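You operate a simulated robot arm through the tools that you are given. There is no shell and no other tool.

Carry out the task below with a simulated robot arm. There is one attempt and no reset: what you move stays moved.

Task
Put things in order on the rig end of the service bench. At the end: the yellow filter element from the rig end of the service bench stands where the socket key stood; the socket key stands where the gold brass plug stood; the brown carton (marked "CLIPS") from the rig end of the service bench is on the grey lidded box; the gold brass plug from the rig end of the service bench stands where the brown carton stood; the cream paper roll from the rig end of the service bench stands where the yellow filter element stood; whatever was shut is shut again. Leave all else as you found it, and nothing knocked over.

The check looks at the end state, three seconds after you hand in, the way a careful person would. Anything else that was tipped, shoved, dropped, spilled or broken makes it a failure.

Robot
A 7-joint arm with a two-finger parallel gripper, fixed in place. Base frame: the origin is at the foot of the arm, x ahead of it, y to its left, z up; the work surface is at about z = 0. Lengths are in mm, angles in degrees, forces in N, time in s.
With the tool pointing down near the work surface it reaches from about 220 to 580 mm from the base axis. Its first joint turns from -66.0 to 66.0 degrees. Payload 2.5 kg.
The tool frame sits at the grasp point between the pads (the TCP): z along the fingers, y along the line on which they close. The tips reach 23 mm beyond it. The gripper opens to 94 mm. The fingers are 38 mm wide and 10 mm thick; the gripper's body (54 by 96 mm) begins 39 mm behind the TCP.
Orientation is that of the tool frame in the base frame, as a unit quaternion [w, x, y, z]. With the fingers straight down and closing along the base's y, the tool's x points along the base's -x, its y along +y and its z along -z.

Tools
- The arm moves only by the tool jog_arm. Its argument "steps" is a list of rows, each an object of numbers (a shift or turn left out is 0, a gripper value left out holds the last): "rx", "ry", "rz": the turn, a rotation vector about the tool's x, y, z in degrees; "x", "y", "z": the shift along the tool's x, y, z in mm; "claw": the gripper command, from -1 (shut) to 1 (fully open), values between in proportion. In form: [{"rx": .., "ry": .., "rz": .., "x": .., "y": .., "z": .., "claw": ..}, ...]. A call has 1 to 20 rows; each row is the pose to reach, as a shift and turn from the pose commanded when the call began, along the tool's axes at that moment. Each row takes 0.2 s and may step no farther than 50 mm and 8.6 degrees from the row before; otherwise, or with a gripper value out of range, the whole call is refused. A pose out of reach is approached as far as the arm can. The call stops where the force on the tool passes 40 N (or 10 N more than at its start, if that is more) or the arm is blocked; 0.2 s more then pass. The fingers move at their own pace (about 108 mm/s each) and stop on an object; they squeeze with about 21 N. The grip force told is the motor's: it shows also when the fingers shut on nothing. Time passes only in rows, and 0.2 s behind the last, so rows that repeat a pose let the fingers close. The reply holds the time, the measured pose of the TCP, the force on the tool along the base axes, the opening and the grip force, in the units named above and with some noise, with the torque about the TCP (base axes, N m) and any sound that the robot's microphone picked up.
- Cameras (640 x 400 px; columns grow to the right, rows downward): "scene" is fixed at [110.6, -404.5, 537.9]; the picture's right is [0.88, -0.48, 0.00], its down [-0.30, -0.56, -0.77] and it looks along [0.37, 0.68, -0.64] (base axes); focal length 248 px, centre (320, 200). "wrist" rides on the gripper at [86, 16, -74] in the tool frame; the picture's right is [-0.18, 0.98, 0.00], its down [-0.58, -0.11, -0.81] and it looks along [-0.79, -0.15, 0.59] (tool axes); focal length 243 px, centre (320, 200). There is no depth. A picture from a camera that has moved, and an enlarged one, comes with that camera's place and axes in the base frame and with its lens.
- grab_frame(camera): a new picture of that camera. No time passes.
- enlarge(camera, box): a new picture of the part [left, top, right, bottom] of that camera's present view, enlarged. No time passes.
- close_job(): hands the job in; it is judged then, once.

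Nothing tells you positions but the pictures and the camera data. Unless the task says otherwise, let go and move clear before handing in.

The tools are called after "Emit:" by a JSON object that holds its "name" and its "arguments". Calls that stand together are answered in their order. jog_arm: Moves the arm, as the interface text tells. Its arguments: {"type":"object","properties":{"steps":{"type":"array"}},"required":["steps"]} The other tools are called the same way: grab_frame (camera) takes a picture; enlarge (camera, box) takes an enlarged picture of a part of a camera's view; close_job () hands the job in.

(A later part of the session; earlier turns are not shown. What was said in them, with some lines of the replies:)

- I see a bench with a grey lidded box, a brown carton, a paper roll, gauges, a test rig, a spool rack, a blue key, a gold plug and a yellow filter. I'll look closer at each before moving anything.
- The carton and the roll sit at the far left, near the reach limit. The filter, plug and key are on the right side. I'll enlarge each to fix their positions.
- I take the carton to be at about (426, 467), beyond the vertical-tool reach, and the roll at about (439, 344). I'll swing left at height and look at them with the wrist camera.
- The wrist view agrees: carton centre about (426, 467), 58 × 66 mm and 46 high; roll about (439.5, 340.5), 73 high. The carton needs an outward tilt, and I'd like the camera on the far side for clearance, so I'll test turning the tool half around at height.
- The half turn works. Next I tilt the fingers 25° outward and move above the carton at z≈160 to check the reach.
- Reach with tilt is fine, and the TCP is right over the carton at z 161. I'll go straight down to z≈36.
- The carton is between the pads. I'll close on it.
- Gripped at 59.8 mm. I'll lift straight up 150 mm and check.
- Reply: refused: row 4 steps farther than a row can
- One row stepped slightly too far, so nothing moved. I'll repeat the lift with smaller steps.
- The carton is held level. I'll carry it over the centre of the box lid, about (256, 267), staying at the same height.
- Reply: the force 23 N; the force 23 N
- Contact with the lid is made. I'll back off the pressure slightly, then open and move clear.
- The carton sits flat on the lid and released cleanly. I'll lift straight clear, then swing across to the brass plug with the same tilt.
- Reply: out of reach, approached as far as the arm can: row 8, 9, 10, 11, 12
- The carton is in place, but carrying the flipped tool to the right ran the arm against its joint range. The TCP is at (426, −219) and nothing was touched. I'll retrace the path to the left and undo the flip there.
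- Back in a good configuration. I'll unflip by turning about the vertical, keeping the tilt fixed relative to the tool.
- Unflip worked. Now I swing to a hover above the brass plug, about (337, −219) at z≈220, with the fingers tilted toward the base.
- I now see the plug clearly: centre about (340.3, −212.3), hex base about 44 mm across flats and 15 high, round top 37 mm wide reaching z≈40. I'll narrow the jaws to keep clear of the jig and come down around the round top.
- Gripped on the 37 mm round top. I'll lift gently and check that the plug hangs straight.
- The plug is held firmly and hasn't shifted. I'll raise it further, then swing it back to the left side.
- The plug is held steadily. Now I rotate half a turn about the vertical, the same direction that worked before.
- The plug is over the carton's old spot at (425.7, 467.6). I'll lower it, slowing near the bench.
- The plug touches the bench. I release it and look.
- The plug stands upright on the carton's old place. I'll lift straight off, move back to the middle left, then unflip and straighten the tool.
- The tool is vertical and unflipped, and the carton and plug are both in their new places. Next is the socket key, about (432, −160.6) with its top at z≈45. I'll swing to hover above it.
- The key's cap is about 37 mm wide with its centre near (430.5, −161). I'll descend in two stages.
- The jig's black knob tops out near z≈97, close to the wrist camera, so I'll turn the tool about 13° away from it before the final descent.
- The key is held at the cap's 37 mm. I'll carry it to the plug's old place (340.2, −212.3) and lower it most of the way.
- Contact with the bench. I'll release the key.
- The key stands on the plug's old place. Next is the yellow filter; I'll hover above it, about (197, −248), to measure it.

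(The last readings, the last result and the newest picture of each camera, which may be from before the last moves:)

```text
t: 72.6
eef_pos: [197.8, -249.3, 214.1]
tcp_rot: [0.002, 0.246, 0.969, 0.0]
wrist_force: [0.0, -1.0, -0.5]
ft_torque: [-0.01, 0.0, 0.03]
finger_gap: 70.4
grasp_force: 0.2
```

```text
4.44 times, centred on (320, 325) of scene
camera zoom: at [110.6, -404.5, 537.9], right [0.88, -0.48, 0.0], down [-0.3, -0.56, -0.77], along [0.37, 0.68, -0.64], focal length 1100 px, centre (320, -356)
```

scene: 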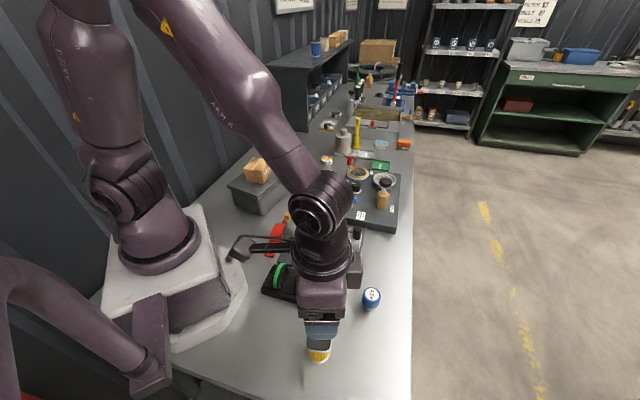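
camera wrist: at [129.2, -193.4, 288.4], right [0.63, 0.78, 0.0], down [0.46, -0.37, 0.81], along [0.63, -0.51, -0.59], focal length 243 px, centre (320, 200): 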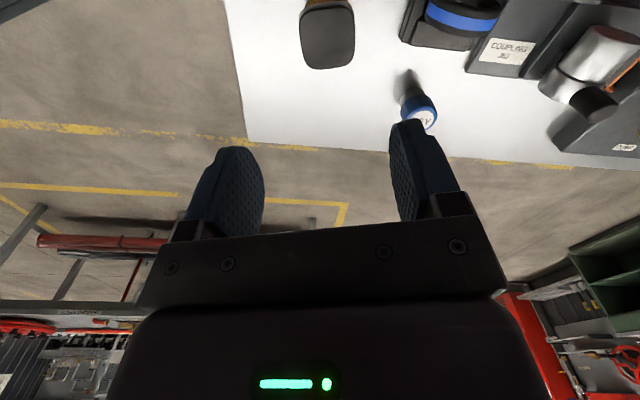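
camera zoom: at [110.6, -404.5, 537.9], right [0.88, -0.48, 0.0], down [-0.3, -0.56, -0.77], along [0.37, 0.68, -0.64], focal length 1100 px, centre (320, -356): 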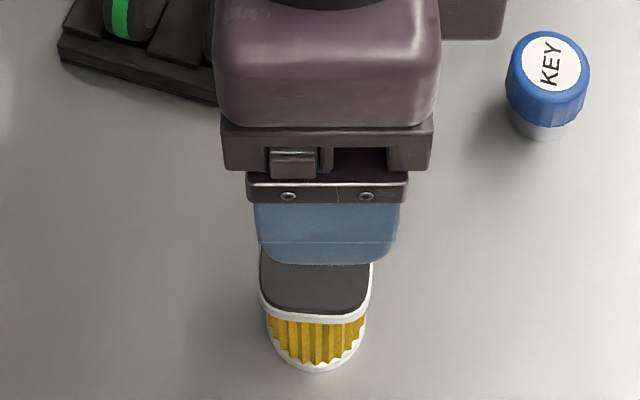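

The filter centre is about (198, −241), its cap about 44 mm square with the top at z≈66. I'll align the jaws with its sides and descend in stages.

Emit:
{"name": "jog_arm", "arguments": {"steps": [{"x": 1.6, "y": 3.5, "z": 30, "rz": 2, "claw": 0.7}, {"x": 3.3, "y": 7.1, "z": 70, "rz": 4, "claw": 0.7}, {"x": 3.3, "y": 7.1, "z": 100, "rz": 4, "claw": 0.7}]}}

Emit:
{"name": "grab_frame", "arguments": {"camera": "wrist"}}

Emit:
{"name": "enlarge", "arguments": {"camera": "scene", "box": [240, 270, 400, 395]}}

```text
t: 73.4
eef_pos: [199.2, -240.5, 113.9]
tcp_rot: [0.002, 0.281, 0.96, 0.001]
wrist_force: [1.1, 0.3, 0.4]
ft_torque: [-0.04, 0.04, -0.03]
finger_gap: 80.0
grasp_force: 0.1
```

```text
taken
camera wrist: at [134.8, -180.7, 187.0], right [0.69, 0.73, 0.0], down [0.43, -0.41, 0.81], along [0.59, -0.55, -0.59], focal length 243 px, centre (320, 200)
```

wrist: 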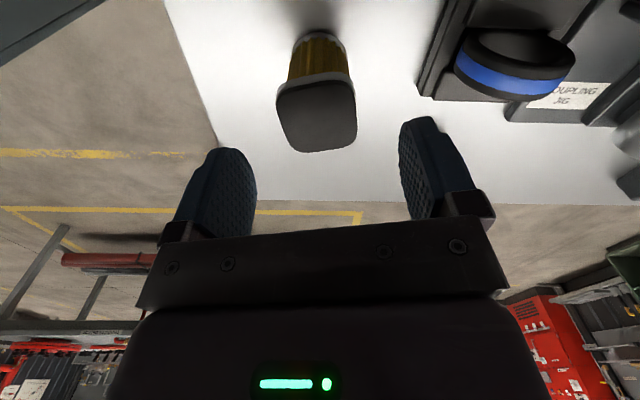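

```text
3.20 times, centred on (320, 332) of scene
camera zoom: at [110.6, -404.5, 537.9], right [0.88, -0.48, 0.0], down [-0.3, -0.56, -0.77], along [0.37, 0.68, -0.64], focal length 792 px, centre (320, -224)
```

zoom: 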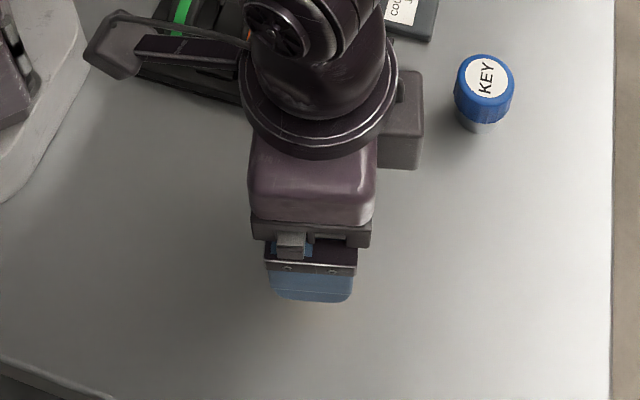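

Emit:
{"name": "jog_arm", "arguments": {"steps": [{"x": 1.5, "y": -0.5, "z": 25}, {"x": 3, "y": -0.9, "z": 50}, {"x": 3, "y": -0.9, "z": 65}]}}

Emit:
{"name": "grab_frame", "arguments": {"camera": "wrist"}}

Emit:
{"name": "enlarge", "arguments": {"camera": "scene", "box": [240, 270, 400, 395]}}

```text
t: 74.2
eef_pos: [196.0, -240.6, 49.0]
tcp_rot: [0.002, 0.28, 0.96, 0.001]
wrist_force: [-0.1, 0.5, 0.3]
ft_torque: [-0.03, 0.01, 0.03]
finger_gap: 80.0
grasp_force: 0.1
```

```text
taken
camera wrist: at [131.7, -180.6, 122.1], right [0.68, 0.73, 0.0], down [0.43, -0.4, 0.81], along [0.59, -0.55, -0.59], focal length 243 px, centre (320, 200)
```

wrist: 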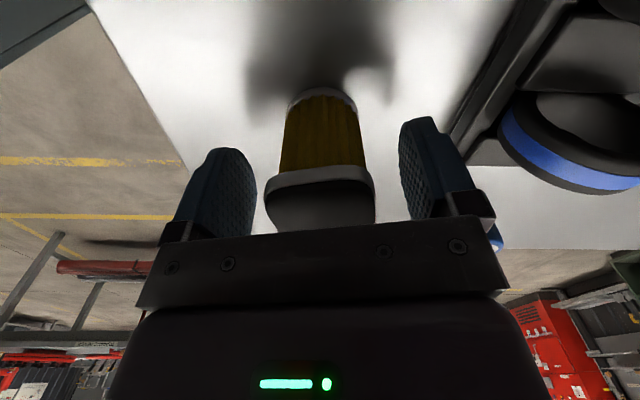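

```text
3.20 times, centred on (320, 332) of scene
camera zoom: at [110.6, -404.5, 537.9], right [0.88, -0.48, 0.0], down [-0.3, -0.56, -0.77], along [0.37, 0.68, -0.64], focal length 792 px, centre (320, -224)
```

zoom: 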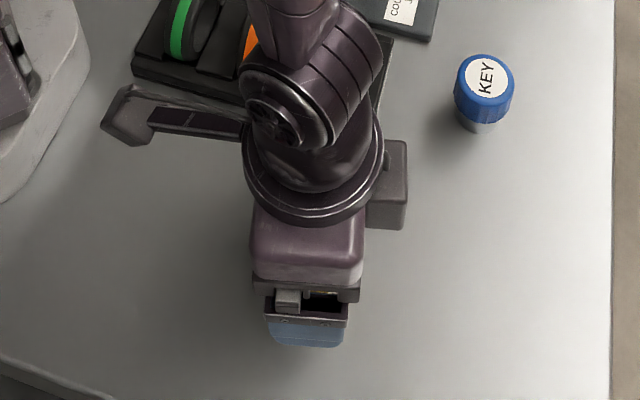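

Emit:
{"name": "jog_arm", "arguments": {"steps": [{"claw": -1}, {"claw": -1}, {"claw": -1}, {"claw": -1}]}}

Emit:
{"name": "grab_frame", "arguments": {"camera": "wrist"}}

```text
t: 75.2
eef_pos: [196.3, -240.0, 49.7]
tcp_rot: [0.002, 0.28, 0.96, 0.0]
wrist_force: [1.1, -0.5, -0.5]
ft_torque: [0.01, -0.04, -0.02]
finger_gap: 45.5
grasp_force: 20.3
```

```text
taken
camera wrist: at [131.7, -180.6, 122.4], right [0.68, 0.73, 0.0], down [0.43, -0.4, 0.81], along [0.59, -0.55, -0.59], focal length 243 px, centre (320, 200)
```

wrist: 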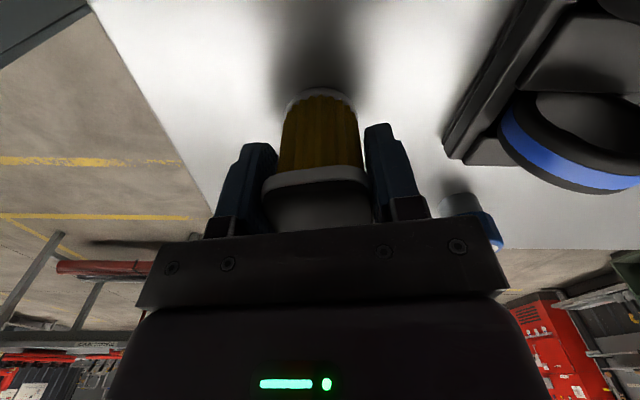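

Emit:
{"name": "jog_arm", "arguments": {"steps": [{"z": -3}, {"z": -12}, {"z": -40}, {"z": -75}, {"z": -110}]}}

Emit:
{"name": "grab_frame", "arguments": {"camera": "wrist"}}

Emit:
{"name": "grab_frame", "arguments": {"camera": "scene"}}

```text
t: 76.4
eef_pos: [195.1, -238.9, 157.1]
tcp_rot: [0.002, 0.28, 0.96, 0.0]
wrist_force: [-0.1, -0.6, -1.1]
ft_torque: [0.02, -0.01, -0.02]
finger_gap: 45.6
grasp_force: 20.8
```

```text
taken
camera wrist: at [131.0, -179.0, 231.4], right [0.68, 0.73, 0.0], down [0.43, -0.41, 0.81], along [0.59, -0.55, -0.59], focal length 243 px, centre (320, 200)
```

wrist: 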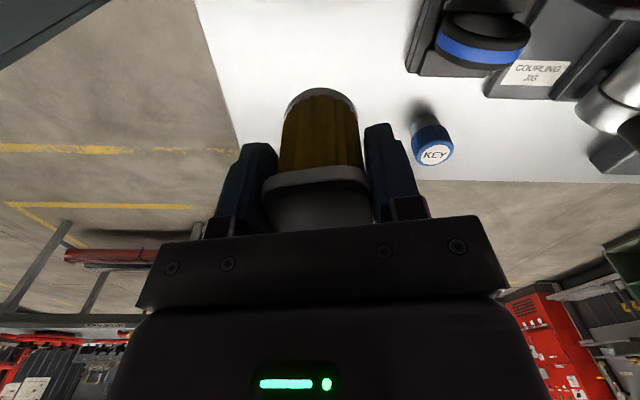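

```text
taken
```

scene: 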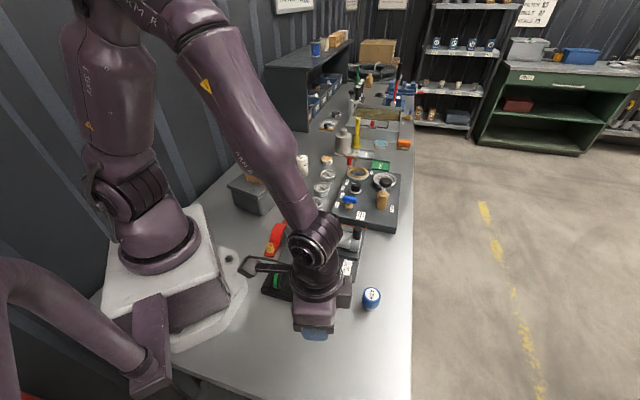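

The filter is lifted upright. I'll carry it over to the key's old place, about (429, −161), passing well above the key.

Emit:
{"name": "jog_arm", "arguments": {"steps": [{"x": -25.7, "y": 31.9, "z": -4, "rz": -2}, {"x": -51.5, "y": 63.7, "z": -8, "rz": -4}, {"x": -77.2, "y": 95.6, "z": -8, "rz": -6.2}, {"x": -102.9, "y": 127.5, "z": -8, "rz": -8.3}, {"x": -128.7, "y": 159.3, "z": -4, "rz": -10.4}, {"x": -154.4, "y": 191.2, "z": 0, "rz": -12.5}]}}

Emit:
{"name": "grab_frame", "arguments": {"camera": "wrist"}}

Emit:
{"name": "enlarge", "arguments": {"camera": "scene", "box": [310, 190, 438, 310]}}

```text
t: 77.8
eef_pos: [429.0, -162.6, 160.5]
tcp_rot: [0.001, 0.175, 0.985, 0.0]
wrist_force: [0.0, 0.4, -1.3]
ft_torque: [-0.04, 0.0, 0.03]
finger_gap: 45.5
grasp_force: 20.8
```

```text
taken
camera wrist: at [353.1, -118.0, 233.8], right [0.51, 0.86, 0.0], down [0.51, -0.3, 0.81], along [0.7, -0.41, -0.59], focal length 243 px, centre (320, 200)
```

wrist: 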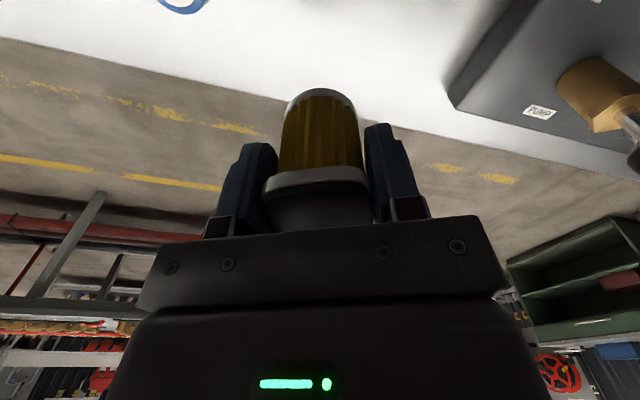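

```text
3.33 times, centred on (374, 250) of scene
camera zoom: at [110.6, -404.6, 537.9], right [0.88, -0.48, 0.0], down [-0.3, -0.56, -0.77], along [0.37, 0.68, -0.64], focal length 825 px, centre (140, 33)
```

zoom: 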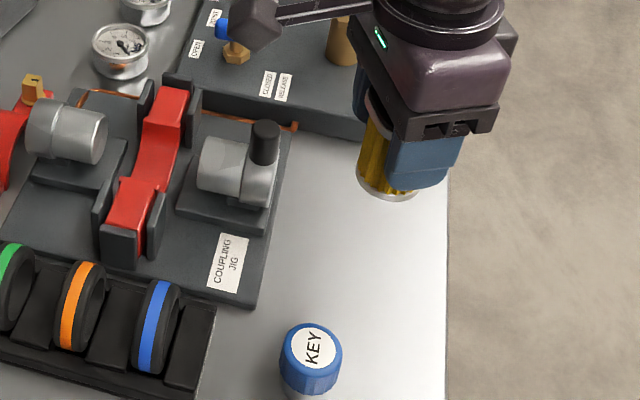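

Emit:
{"name": "jog_arm", "arguments": {"steps": [{"x": 1.1, "y": 1.8, "z": 40}, {"x": 1.1, "y": 1.8, "z": 80}, {"x": 1.1, "y": 1.8, "z": 100}, {"x": 1.1, "y": 1.8, "z": 107}]}}

Emit:
{"name": "jog_arm", "arguments": {"steps": [{"z": 1.2}, {"z": 2.4}]}}

Emit:
{"name": "enlarge", "arguments": {"camera": "scene", "box": [310, 190, 438, 310]}}

```text
t: 78.8
eef_pos: [429.3, -160.8, 53.7]
tcp_rot: [0.002, 0.174, 0.985, 0.001]
wrist_force: [-0.1, -0.8, -0.2]
ft_torque: [-0.02, -0.02, -0.04]
finger_gap: 45.8
grasp_force: 20.9
```

```text
t: 79.4
eef_pos: [428.0, -160.4, 50.9]
tcp_rot: [0.002, 0.174, 0.985, 0.001]
wrist_force: [-0.1, 0.6, -0.5]
ft_torque: [-0.02, 0.01, -0.01]
finger_gap: 45.7
grasp_force: 21.1
```

```text
3.33 times, centred on (374, 250) of scene
camera zoom: at [110.6, -404.5, 537.9], right [0.88, -0.48, 0.0], down [-0.3, -0.56, -0.77], along [0.37, 0.68, -0.64], focal length 825 px, centre (140, 33)
```

zoom: 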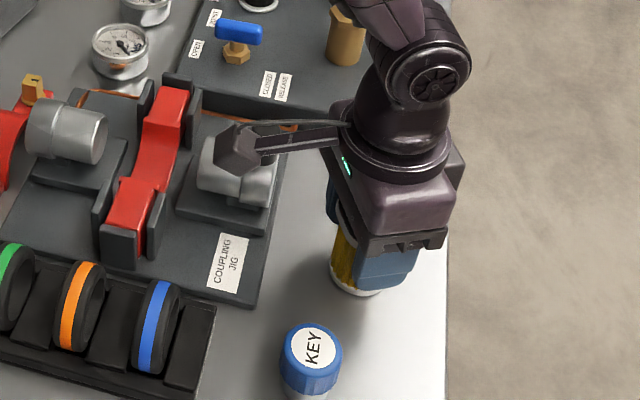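

Emit:
{"name": "jog_arm", "arguments": {"steps": [{"z": 0.6}, {"z": 1.2}]}}

Emit:
{"name": "jog_arm", "arguments": {"steps": [{"z": 0.6}, {"z": 0.6}]}}

```text
t: 80.0
eef_pos: [428.9, -160.1, 49.7]
tcp_rot: [0.002, 0.174, 0.985, 0.001]
wrist_force: [-0.4, -0.1, 0.2]
ft_torque: [-0.03, -0.02, -0.02]
finger_gap: 45.4
grasp_force: 20.7
```

```text
t: 80.6
eef_pos: [427.4, -160.2, 49.8]
tcp_rot: [0.002, 0.173, 0.985, 0.0]
wrist_force: [0.8, 0.2, 0.6]
ft_torque: [0.0, 0.04, 0.0]
finger_gap: 45.6
grasp_force: 20.9
```

Emit:
{"name": "jog_arm", "arguments": {"steps": [{"z": 0.6}, {"z": 0.6}]}}

Emit:
{"name": "jog_arm", "arguments": {"steps": [{"z": 0.4}, {"z": 0.4}]}}

```text
t: 81.2
eef_pos: [429.3, -159.6, 47.8]
tcp_rot: [0.002, 0.175, 0.985, 0.001]
wrist_force: [-3.8, 1.7, 11.0]
ft_torque: [-0.1, 0.29, -0.07]
finger_gap: 45.7
grasp_force: 21.6
```

```text
t: 81.8
eef_pos: [429.3, -160.1, 50.0]
tcp_rot: [0.003, 0.174, 0.985, 0.0]
wrist_force: [-4.9, 2.0, 18.9]
ft_torque: [0.07, 0.15, 0.05]
finger_gap: 45.6
grasp_force: 21.1
```

Firm contact. I'll back off slightly and release the filter.

Emit:
{"name": "jog_arm", "arguments": {"steps": [{"z": -0.6}, {"z": -0.6}]}}

Emit:
{"name": "jog_arm", "arguments": {"steps": [{"claw": 0.1}, {"claw": 0.4}, {"claw": 0.7}, {"claw": 0.7}]}}

Emit:
{"name": "grab_frame", "arguments": {"camera": "wrist"}}

Emit:
{"name": "enlarge", "arguments": {"camera": "scene", "box": [310, 190, 438, 310]}}

```text
t: 82.4
eef_pos: [429.0, -160.2, 48.4]
tcp_rot: [0.002, 0.175, 0.985, 0.0]
wrist_force: [-0.8, 1.0, 10.8]
ft_torque: [0.0, -0.06, 0.03]
finger_gap: 45.4
grasp_force: 21.2
```

```text
t: 83.4
eef_pos: [428.9, -161.0, 49.3]
tcp_rot: [0.002, 0.174, 0.985, 0.0]
wrist_force: [-0.1, 0.6, -0.1]
ft_torque: [0.01, 0.01, 0.01]
finger_gap: 80.1
grasp_force: 0.1
```

```text
taken
camera wrist: at [352.7, -115.7, 121.7], right [0.51, 0.86, 0.0], down [0.51, -0.3, 0.81], along [0.7, -0.41, -0.59], focal length 243 px, centre (320, 200)
```

wrist: 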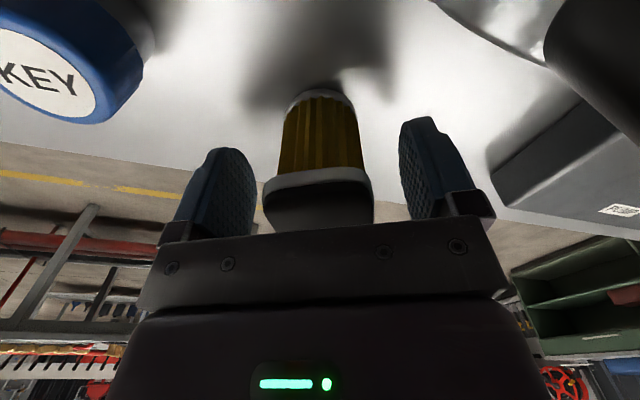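

```text
3.33 times, centred on (374, 250) of scene
camera zoom: at [110.6, -404.5, 537.9], right [0.88, -0.48, 0.0], down [-0.3, -0.56, -0.77], along [0.37, 0.68, -0.64], focal length 825 px, centre (140, 33)
```

zoom: 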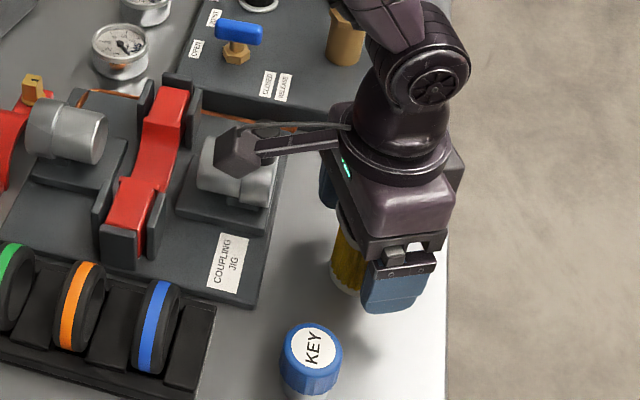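

Emit:
{"name": "jog_arm", "arguments": {"steps": [{"z": -10}, {"z": -40}, {"z": -80}, {"z": -120}, {"z": -160}, {"z": -200}]}}

Emit:
{"name": "grab_frame", "arguments": {"camera": "wrist"}}

Emit:
{"name": "enlarge", "arguments": {"camera": "scene", "box": [280, 190, 440, 365]}}

```text
t: 84.8
eef_pos: [428.7, -159.9, 248.1]
tcp_rot: [0.001, 0.175, 0.985, 0.0]
wrist_force: [0.7, 0.2, 0.6]
ft_torque: [0.0, -0.02, 0.0]
finger_gap: 79.5
grasp_force: 0.1
```

```text
taken
camera wrist: at [352.7, -115.7, 321.9], right [0.51, 0.86, 0.0], down [0.51, -0.3, 0.81], along [0.7, -0.41, -0.59], focal length 243 px, centre (320, 200)
```

wrist: 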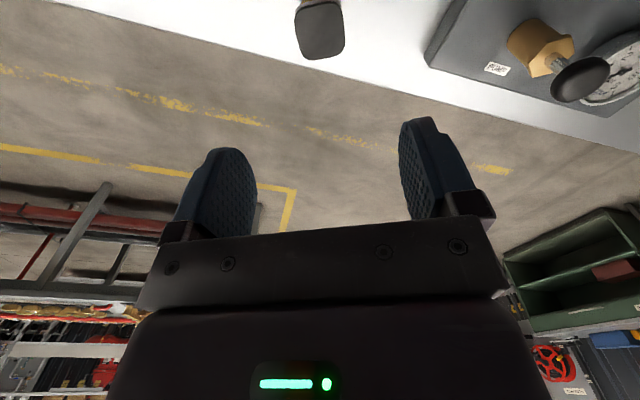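

```text
2.29 times, centred on (360, 278) of scene
camera zoom: at [110.6, -404.5, 537.9], right [0.88, -0.48, 0.0], down [-0.3, -0.56, -0.77], along [0.37, 0.68, -0.64], focal length 566 px, centre (229, 23)
```

zoom: 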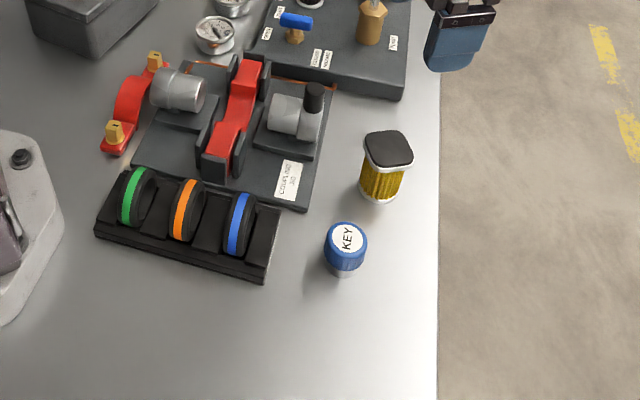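

The filter stands on the key's old place and the key on the plug's. Last is the paper roll at about (439.5, 340.5); I'll swing to hover above it.

Emit:
{"name": "jog_arm", "arguments": {"steps": [{"x": 12.4, "y": 36.5, "z": 2, "rz": -4.46}, {"x": 24.8, "y": 72.9, "z": 4, "rz": -8.9}, {"x": 37.2, "y": 109.4, "z": 6, "rz": -13.4}, {"x": 49.5, "y": 145.8, "z": 9, "rz": -17.8}, {"x": 61.9, "y": 182.3, "z": 11, "rz": -22.3}, {"x": 74.3, "y": 218.8, "z": 13, "rz": -26.8}, {"x": 86.7, "y": 255.2, "z": 15, "rz": -31.2}, {"x": 99.1, "y": 291.7, "z": 17, "rz": -35.7}, {"x": 111.5, "y": 328.2, "z": 19, "rz": -40.2}, {"x": 123.8, "y": 364.6, "z": 22, "rz": -44.6}, {"x": 136.2, "y": 401.1, "z": 24, "rz": -49.1}, {"x": 148.6, "y": 437.5, "z": 26, "rz": -53.5}, {"x": 161, "y": 474, "z": 28, "rz": -58}]}}

Emit:
{"name": "grab_frame", "arguments": {"camera": "wrist"}}

Emit:
{"name": "grab_frame", "arguments": {"camera": "scene"}}

```text
t: 87.6
eef_pos: [440.4, 339.7, 220.4]
tcp_rot: [0.002, -0.325, 0.946, -0.001]
wrist_force: [0.6, 0.4, 0.3]
ft_torque: [0.02, -0.02, 0.05]
finger_gap: 79.8
grasp_force: 0.1
```

```text
taken
camera wrist: at [362.2, 299.7, 293.6], right [-0.46, 0.89, 0.0], down [0.52, 0.27, 0.81], along [0.72, 0.37, -0.59], focal length 243 px, centre (320, 200)
```

wrist: 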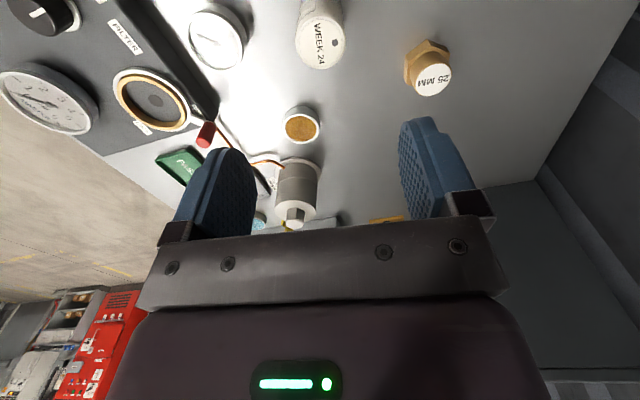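

```text
taken
```

scene: 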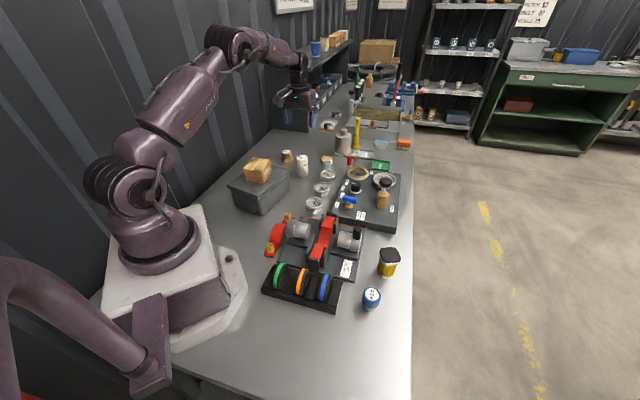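

The TCP is centred on the roll. I'll descend.

Emit:
{"name": "jog_arm", "arguments": {"steps": [{"x": 1, "z": 40}, {"x": 1, "z": 80}, {"x": 1, "z": 110}]}}

Emit:
{"name": "grab_frame", "arguments": {"camera": "wrist"}}

Emit:
{"name": "enlarge", "arguments": {"camera": "scene", "box": [220, 90, 380, 215]}}

```text
t: 88.4
eef_pos: [439.5, 339.8, 110.6]
tcp_rot: [0.002, -0.325, 0.946, 0.0]
wrist_force: [0.1, -0.1, -0.6]
ft_torque: [0.01, 0.01, -0.01]
finger_gap: 80.0
grasp_force: 0.0
```

```text
taken
camera wrist: at [361.3, 299.5, 183.9], right [-0.46, 0.89, 0.0], down [0.52, 0.27, 0.81], along [0.72, 0.37, -0.59], focal length 243 px, centre (320, 200)
```

wrist: 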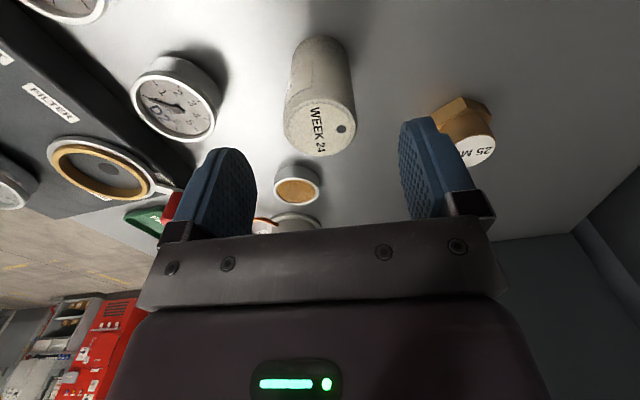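

```text
3.20 times, centred on (300, 152) of scene
camera zoom: at [110.6, -404.5, 537.9], right [0.88, -0.48, 0.0], down [-0.3, -0.56, -0.77], along [0.37, 0.68, -0.64], focal length 792 px, centre (384, 352)
```

zoom: 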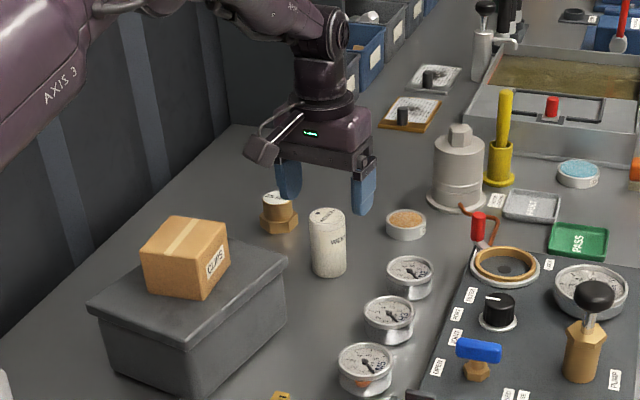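

Emit:
{"name": "jog_arm", "arguments": {"steps": [{"x": 1, "z": 25}, {"x": 1, "z": 50}, {"x": 1, "z": 64}]}}

Emit:
{"name": "grab_frame", "arguments": {"camera": "wrist"}}

Emit:
{"name": "enlarge", "arguments": {"camera": "scene", "box": [220, 90, 380, 215]}}

```text
t: 89.2
eef_pos: [439.1, 339.3, 46.6]
tcp_rot: [0.002, -0.325, 0.946, -0.001]
wrist_force: [-0.7, 0.9, -0.2]
ft_torque: [-0.01, 0.03, -0.01]
finger_gap: 80.0
grasp_force: 0.0
```

```text
taken
camera wrist: at [360.4, 298.3, 119.5], right [-0.46, 0.89, 0.0], down [0.52, 0.27, 0.81], along [0.72, 0.37, -0.59], focal length 243 px, centre (320, 200)
```

wrist: 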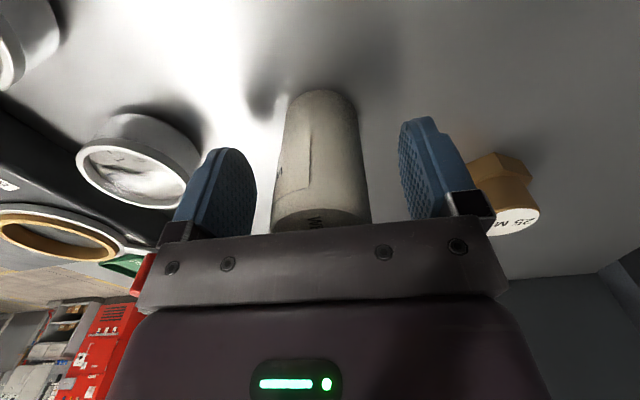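

```text
3.20 times, centred on (300, 152) of scene
camera zoom: at [110.6, -404.5, 537.9], right [0.88, -0.48, 0.0], down [-0.3, -0.56, -0.77], along [0.37, 0.68, -0.64], focal length 792 px, centre (384, 352)
```

zoom: 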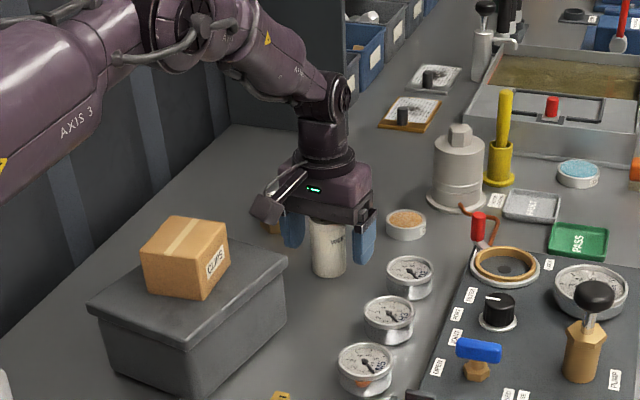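

Emit:
{"name": "jog_arm", "arguments": {"steps": [{"claw": -1}, {"claw": -1}, {"claw": -1}, {"claw": -1}]}}

Emit:
{"name": "jog_arm", "arguments": {"steps": [{"z": -3}, {"z": -12}, {"z": -40}, {"z": -80}, {"z": -120}, {"z": -160}]}}

Emit:
{"name": "grab_frame", "arguments": {"camera": "wrist"}}

Emit:
{"name": "grab_frame", "arguments": {"camera": "scene"}}

```text
t: 90.2
eef_pos: [438.3, 338.5, 46.5]
tcp_rot: [0.001, -0.325, 0.946, 0.0]
wrist_force: [-0.4, -0.6, 0.2]
ft_torque: [0.0, 0.02, -0.03]
finger_gap: 41.2
grasp_force: 20.4
```

```text
t: 91.6
eef_pos: [438.1, 338.8, 205.0]
tcp_rot: [0.002, -0.325, 0.946, 0.0]
wrist_force: [-0.2, 0.3, -0.4]
ft_torque: [0.03, -0.03, -0.01]
finger_gap: 41.1
grasp_force: 21.3
```

```text
taken
camera wrist: at [359.3, 298.6, 279.2], right [-0.46, 0.89, 0.0], down [0.52, 0.27, 0.81], along [0.72, 0.37, -0.59], focal length 243 px, centre (320, 200)
```

wrist: 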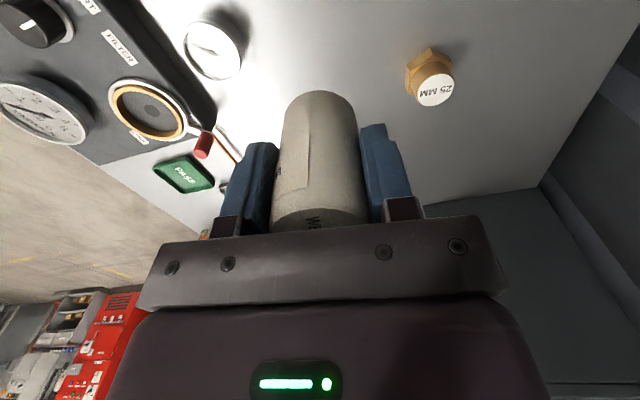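

```text
taken
```

scene: 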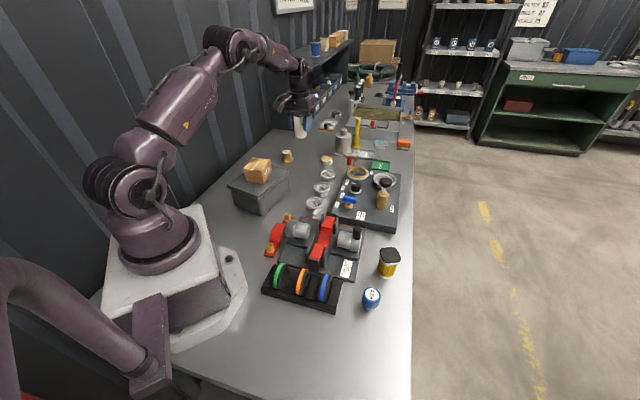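

The roll is held at 41 mm and lifted. I'll carry it high across to above the filter's old place, (197, −241).

Emit:
{"name": "jog_arm", "arguments": {"steps": [{"x": 36.4, "y": -20.6, "z": -8, "rz": 4.9}, {"x": 72.9, "y": -41.2, "z": -16, "rz": 9.9}, {"x": 109.3, "y": -61.9, "z": -24, "rz": 14.8}, {"x": 145.8, "y": -82.5, "z": -32, "rz": 19.7}, {"x": 182.2, "y": -103.1, "z": -40, "rz": 24.7}, {"x": 218.7, "y": -123.7, "z": -45, "rz": 29.6}, {"x": 255.1, "y": -144.3, "z": -50, "rz": 34.5}, {"x": 291.6, "y": -165, "z": -50, "rz": 39.5}, {"x": 328, "y": -185.6, "z": -50, "rz": 44.4}, {"x": 364.5, "y": -206.2, "z": -50, "rz": 49.3}, {"x": 400.9, "y": -226.8, "z": -50, "rz": 54.3}, {"x": 437.4, "y": -247.4, "z": -50, "rz": 59.2}, {"x": 473.8, "y": -268.1, "z": -50, "rz": 64.1}, {"x": 510.3, "y": -288.7, "z": -50, "rz": 69.1}, {"x": 546.7, "y": -309.3, "z": -50, "rz": 74}]}}

Emit:
{"name": "grab_frame", "arguments": {"camera": "wrist"}}

Emit:
{"name": "grab_frame", "arguments": {"camera": "scene"}}

```text
t: 94.8
eef_pos: [196.2, -241.4, 254.6]
tcp_rot: [0.002, 0.31, 0.951, 0.001]
wrist_force: [-0.3, -0.3, -0.4]
ft_torque: [0.0, 0.0, -0.01]
finger_gap: 41.2
grasp_force: 21.2
```

```text
taken
camera wrist: at [135.3, -177.4, 328.7], right [0.73, 0.69, 0.0], down [0.4, -0.43, 0.81], along [0.55, -0.59, -0.59], focal length 243 px, centre (320, 200)
```

wrist: 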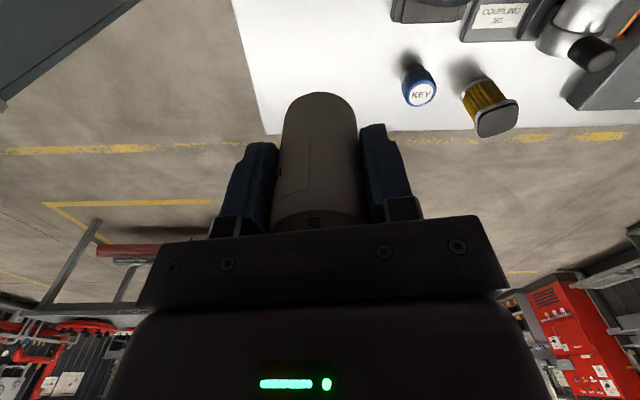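

```text
taken
```

scene: 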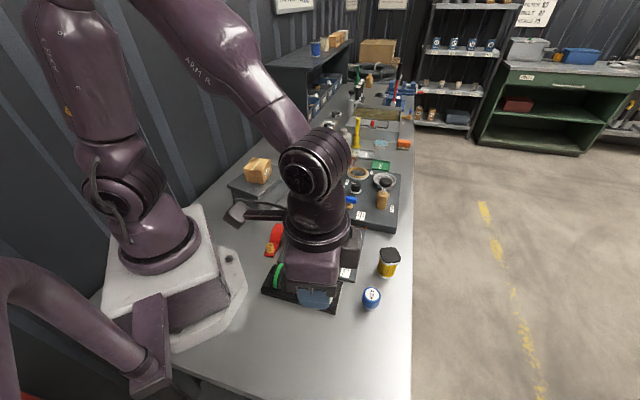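

Emit:
{"name": "jog_arm", "arguments": {"steps": [{"x": -1.5, "y": 0.9, "z": 45}, {"x": -1.5, "y": 0.9, "z": 90}, {"x": -1.5, "y": 0.9, "z": 135}, {"x": -1.5, "y": 0.9, "z": 175}, {"x": -1.5, "y": 0.9, "z": 198}, {"x": -1.5, "y": 0.9, "z": 203}]}}

Emit:
{"name": "jog_arm", "arguments": {"steps": [{"z": 1.2}, {"z": 2.4}]}}

Emit:
{"name": "grab_frame", "arguments": {"camera": "wrist"}}

Emit:
{"name": "enlarge", "arguments": {"camera": "scene", "box": [240, 270, 400, 395]}}

```text
t: 96.2
eef_pos: [199.1, -242.1, 52.0]
tcp_rot: [0.002, 0.31, 0.951, 0.0]
wrist_force: [-0.4, -0.4, -1.0]
ft_torque: [0.05, 0.03, 0.02]
finger_gap: 40.9
grasp_force: 21.4
```

```text
t: 96.8
eef_pos: [199.9, -241.7, 49.5]
tcp_rot: [0.002, 0.31, 0.951, 0.0]
wrist_force: [0.5, 1.4, -0.7]
ft_torque: [0.01, -0.01, 0.0]
finger_gap: 41.3
grasp_force: 21.0
```

```text
taken
camera wrist: at [138.6, -177.1, 123.1], right [0.73, 0.69, 0.0], down [0.4, -0.43, 0.81], along [0.55, -0.59, -0.59], focal length 243 px, centre (320, 200)
```

wrist: 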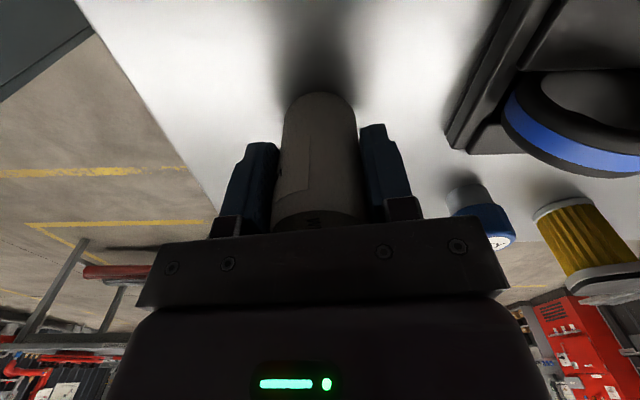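

```text
3.20 times, centred on (320, 332) of scene
camera zoom: at [110.6, -404.5, 537.9], right [0.88, -0.48, 0.0], down [-0.3, -0.56, -0.77], along [0.37, 0.68, -0.64], focal length 792 px, centre (320, -224)
```

zoom: 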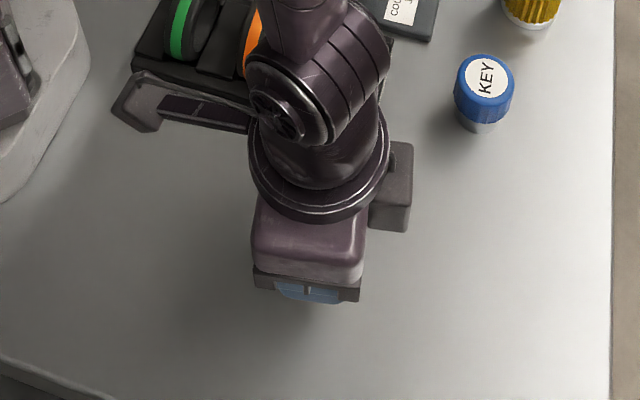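

Emit:
{"name": "jog_arm", "arguments": {"steps": [{"x": 0.7, "z": 0.8}, {"x": 1.4, "z": 1.6}]}}

Emit:
{"name": "jog_arm", "arguments": {"steps": [{"z": 0.7}, {"z": 0.7}]}}

```text
t: 97.4
eef_pos: [198.7, -240.3, 48.2]
tcp_rot: [0.003, 0.309, 0.951, 0.001]
wrist_force: [-0.2, -0.5, -0.4]
ft_torque: [0.01, -0.01, 0.01]
finger_gap: 41.0
grasp_force: 21.2
```

```text
t: 98.0
eef_pos: [197.9, -240.4, 47.6]
tcp_rot: [0.002, 0.31, 0.951, 0.001]
wrist_force: [-0.2, 1.1, 0.0]
ft_torque: [0.01, 0.01, 0.03]
finger_gap: 41.3
grasp_force: 20.9
```

Emit:
{"name": "jog_arm", "arguments": {"steps": [{"z": 0.7}, {"z": 0.7}]}}

```text
t: 98.6
eef_pos: [197.9, -240.3, 45.9]
tcp_rot: [0.002, 0.31, 0.951, 0.001]
wrist_force: [-0.2, 0.4, -1.1]
ft_torque: [0.01, 0.02, 0.01]
finger_gap: 40.9
grasp_force: 20.9
```

Emit:
{"name": "jog_arm", "arguments": {"steps": [{"z": 0.7}, {"z": 0.7}]}}

```text
t: 99.2
eef_pos: [198.3, -239.2, 45.3]
tcp_rot: [0.002, 0.31, 0.951, 0.0]
wrist_force: [-2.5, 0.8, 9.4]
ft_torque: [-0.06, 0.09, 0.01]
finger_gap: 41.5
grasp_force: 20.9
```

Contact with the bench. I'll release the roll and lift clear.

Emit:
{"name": "jog_arm", "arguments": {"steps": [{"claw": 0}, {"claw": 0.3}, {"claw": 0.7}, {"claw": 0.7}]}}

Emit:
{"name": "jog_arm", "arguments": {"steps": [{"z": -10}, {"z": -40}, {"z": -80}, {"z": -120}, {"z": -160}, {"z": -200}]}}

Emit:
{"name": "grab_frame", "arguments": {"camera": "wrist"}}

Emit:
{"name": "grab_frame", "arguments": {"camera": "scene"}}

```text
t: 100.2
eef_pos: [198.2, -240.7, 45.6]
tcp_rot: [0.003, 0.309, 0.951, 0.0]
wrist_force: [-0.8, -0.1, -0.1]
ft_torque: [-0.02, 0.02, -0.01]
finger_gap: 80.2
grasp_force: 0.0
```

```text
t: 101.6
eef_pos: [195.5, -239.0, 247.8]
tcp_rot: [0.001, 0.31, 0.951, 0.001]
wrist_force: [0.4, 0.1, -0.1]
ft_torque: [0.02, 0.01, 0.0]
finger_gap: 79.8
grasp_force: 0.1
```

```text
taken
camera wrist: at [135.6, -177.1, 320.5], right [0.73, 0.69, 0.0], down [0.4, -0.43, 0.81], along [0.55, -0.59, -0.59], focal length 243 px, centre (320, 200)
```

wrist: 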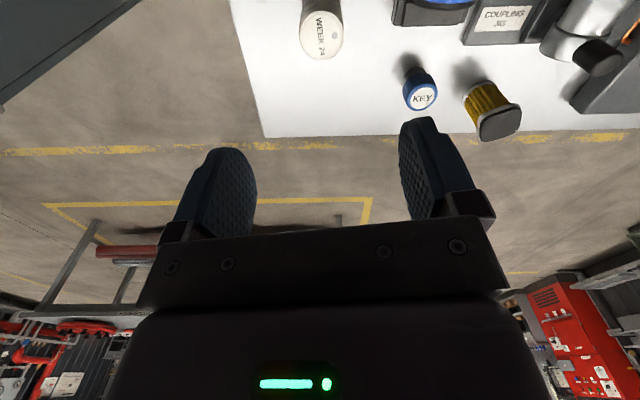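

```text
taken
```

scene: 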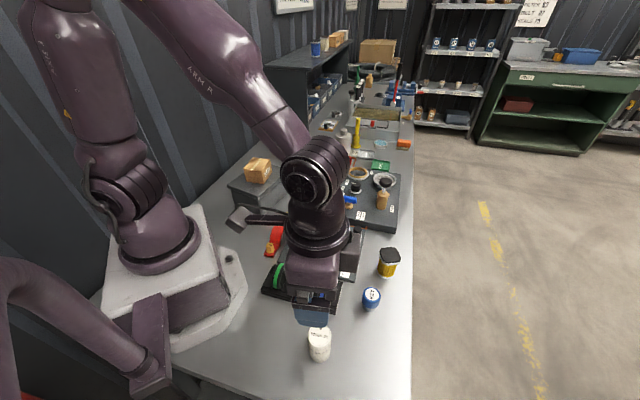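

The roll stands on the filter's old place. I'll move the arm back to its starting pose and inspect everything.

Emit:
{"name": "jog_arm", "arguments": {"steps": [{"x": 5.2, "y": 37.5, "z": -15, "rz": -4}, {"x": 10.4, "y": 75, "z": -30, "rz": -8}, {"x": 15.6, "y": 112.5, "z": -45, "rz": -12}, {"x": 20.8, "y": 150, "z": -57, "rz": -16}, {"x": 26.1, "y": 187.6, "z": -57, "rz": -20}, {"x": 31.3, "y": 225.1, "z": -57, "rz": -24}, {"x": 36.5, "y": 262.6, "z": -57, "rz": -28}, {"x": 41.7, "y": 300.1, "z": -57, "rz": -32}, {"x": 46.9, "y": 337.6, "z": -57, "rz": -36}]}}

Emit:
{"name": "grab_frame", "arguments": {"camera": "scene"}}

Emit:
{"name": "enlarge", "arguments": {"camera": "scene", "box": [220, 130, 420, 255]}}

Emit:
{"name": "enlarge", "arguments": {"camera": "scene", "box": [240, 240, 440, 365]}}

```text
t: 103.6
eef_pos: [357.0, 60.8, 303.4]
tcp_rot: [0.002, 0.001, 1.0, 0.001]
wrist_force: [0.4, 0.5, -0.2]
ft_torque: [-0.01, -0.03, 0.0]
finger_gap: 79.8
grasp_force: 0.0
```

```text
taken
```

scene: 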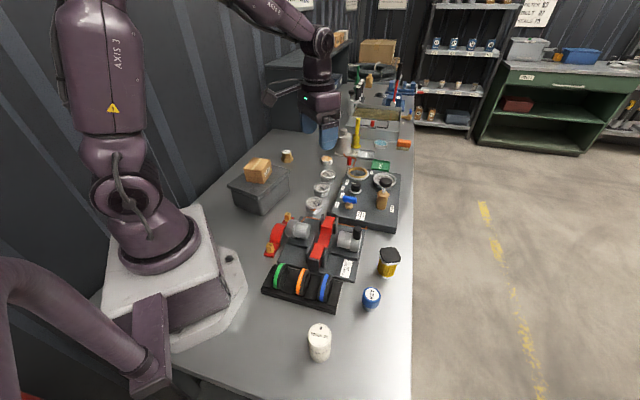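

```text
3.20 times, centred on (320, 192) of scene
camera zoom: at [110.6, -404.6, 537.9], right [0.88, -0.48, 0.0], down [-0.3, -0.56, -0.77], along [0.37, 0.68, -0.64], focal length 792 px, centre (320, 224)
```

zoom: 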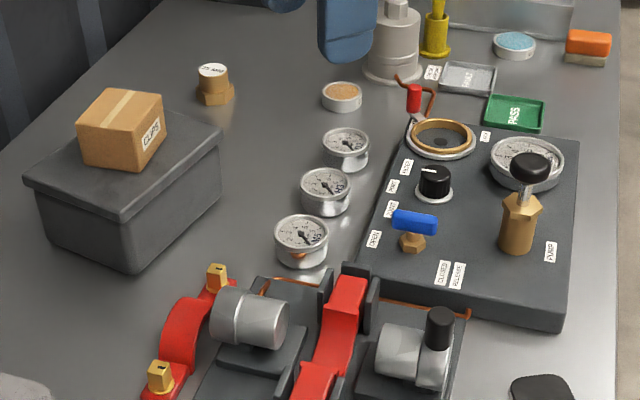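

```text
3.20 times, centred on (340, 302) of scene
camera zoom: at [110.6, -404.6, 537.9], right [0.88, -0.48, 0.0], down [-0.3, -0.56, -0.77], along [0.37, 0.68, -0.64], focal length 792 px, centre (256, -128)
```

zoom: 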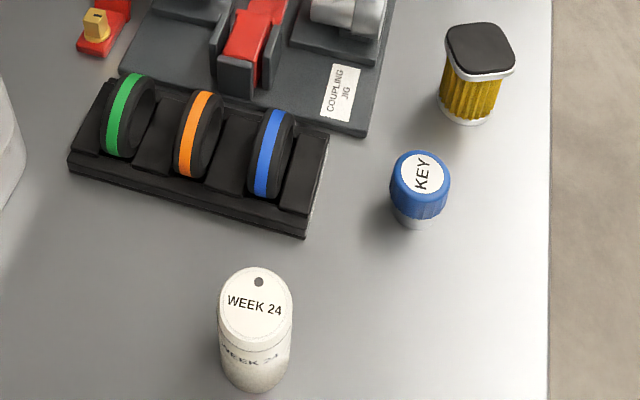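

Everything checks out from the starting pose. The carton is on the shut grey box, the plug is on the carton's old spot, the key on the plug's, the filter on the key's and the roll on the filter's. All stand upright, and the rig, gauges, spools and box look unmoved. The arm is clear, so I'm handing in.

Emit:
{"name": "close_job", "arguments": {}}

```text
The job is handed in.
```

The job is handed in, and all five items are where you asked, standing upright:

| Item | Now |
|---|---|
| Brown "CLIPS" carton | On the lid of the grey box, roughly centred |
| Gold brass plug | Where the carton stood |
| Socket key | Where the plug stood |
| Yellow filter element | Where the key stood |
| Cream paper roll | Where the filter stood |

By the camera estimates, each one stands within a few millimetres of the old spot. The grey box's lid stayed shut throughout, and I opened nothing else. In the final pictures the gauges, jig, spool rack, test rig and box look exactly as they did at the start.

While first heading for the plug, the arm ran against its joint limits. It touched nothing, and I backed it out and took a different approach. The arm finished clear, at its starting position.
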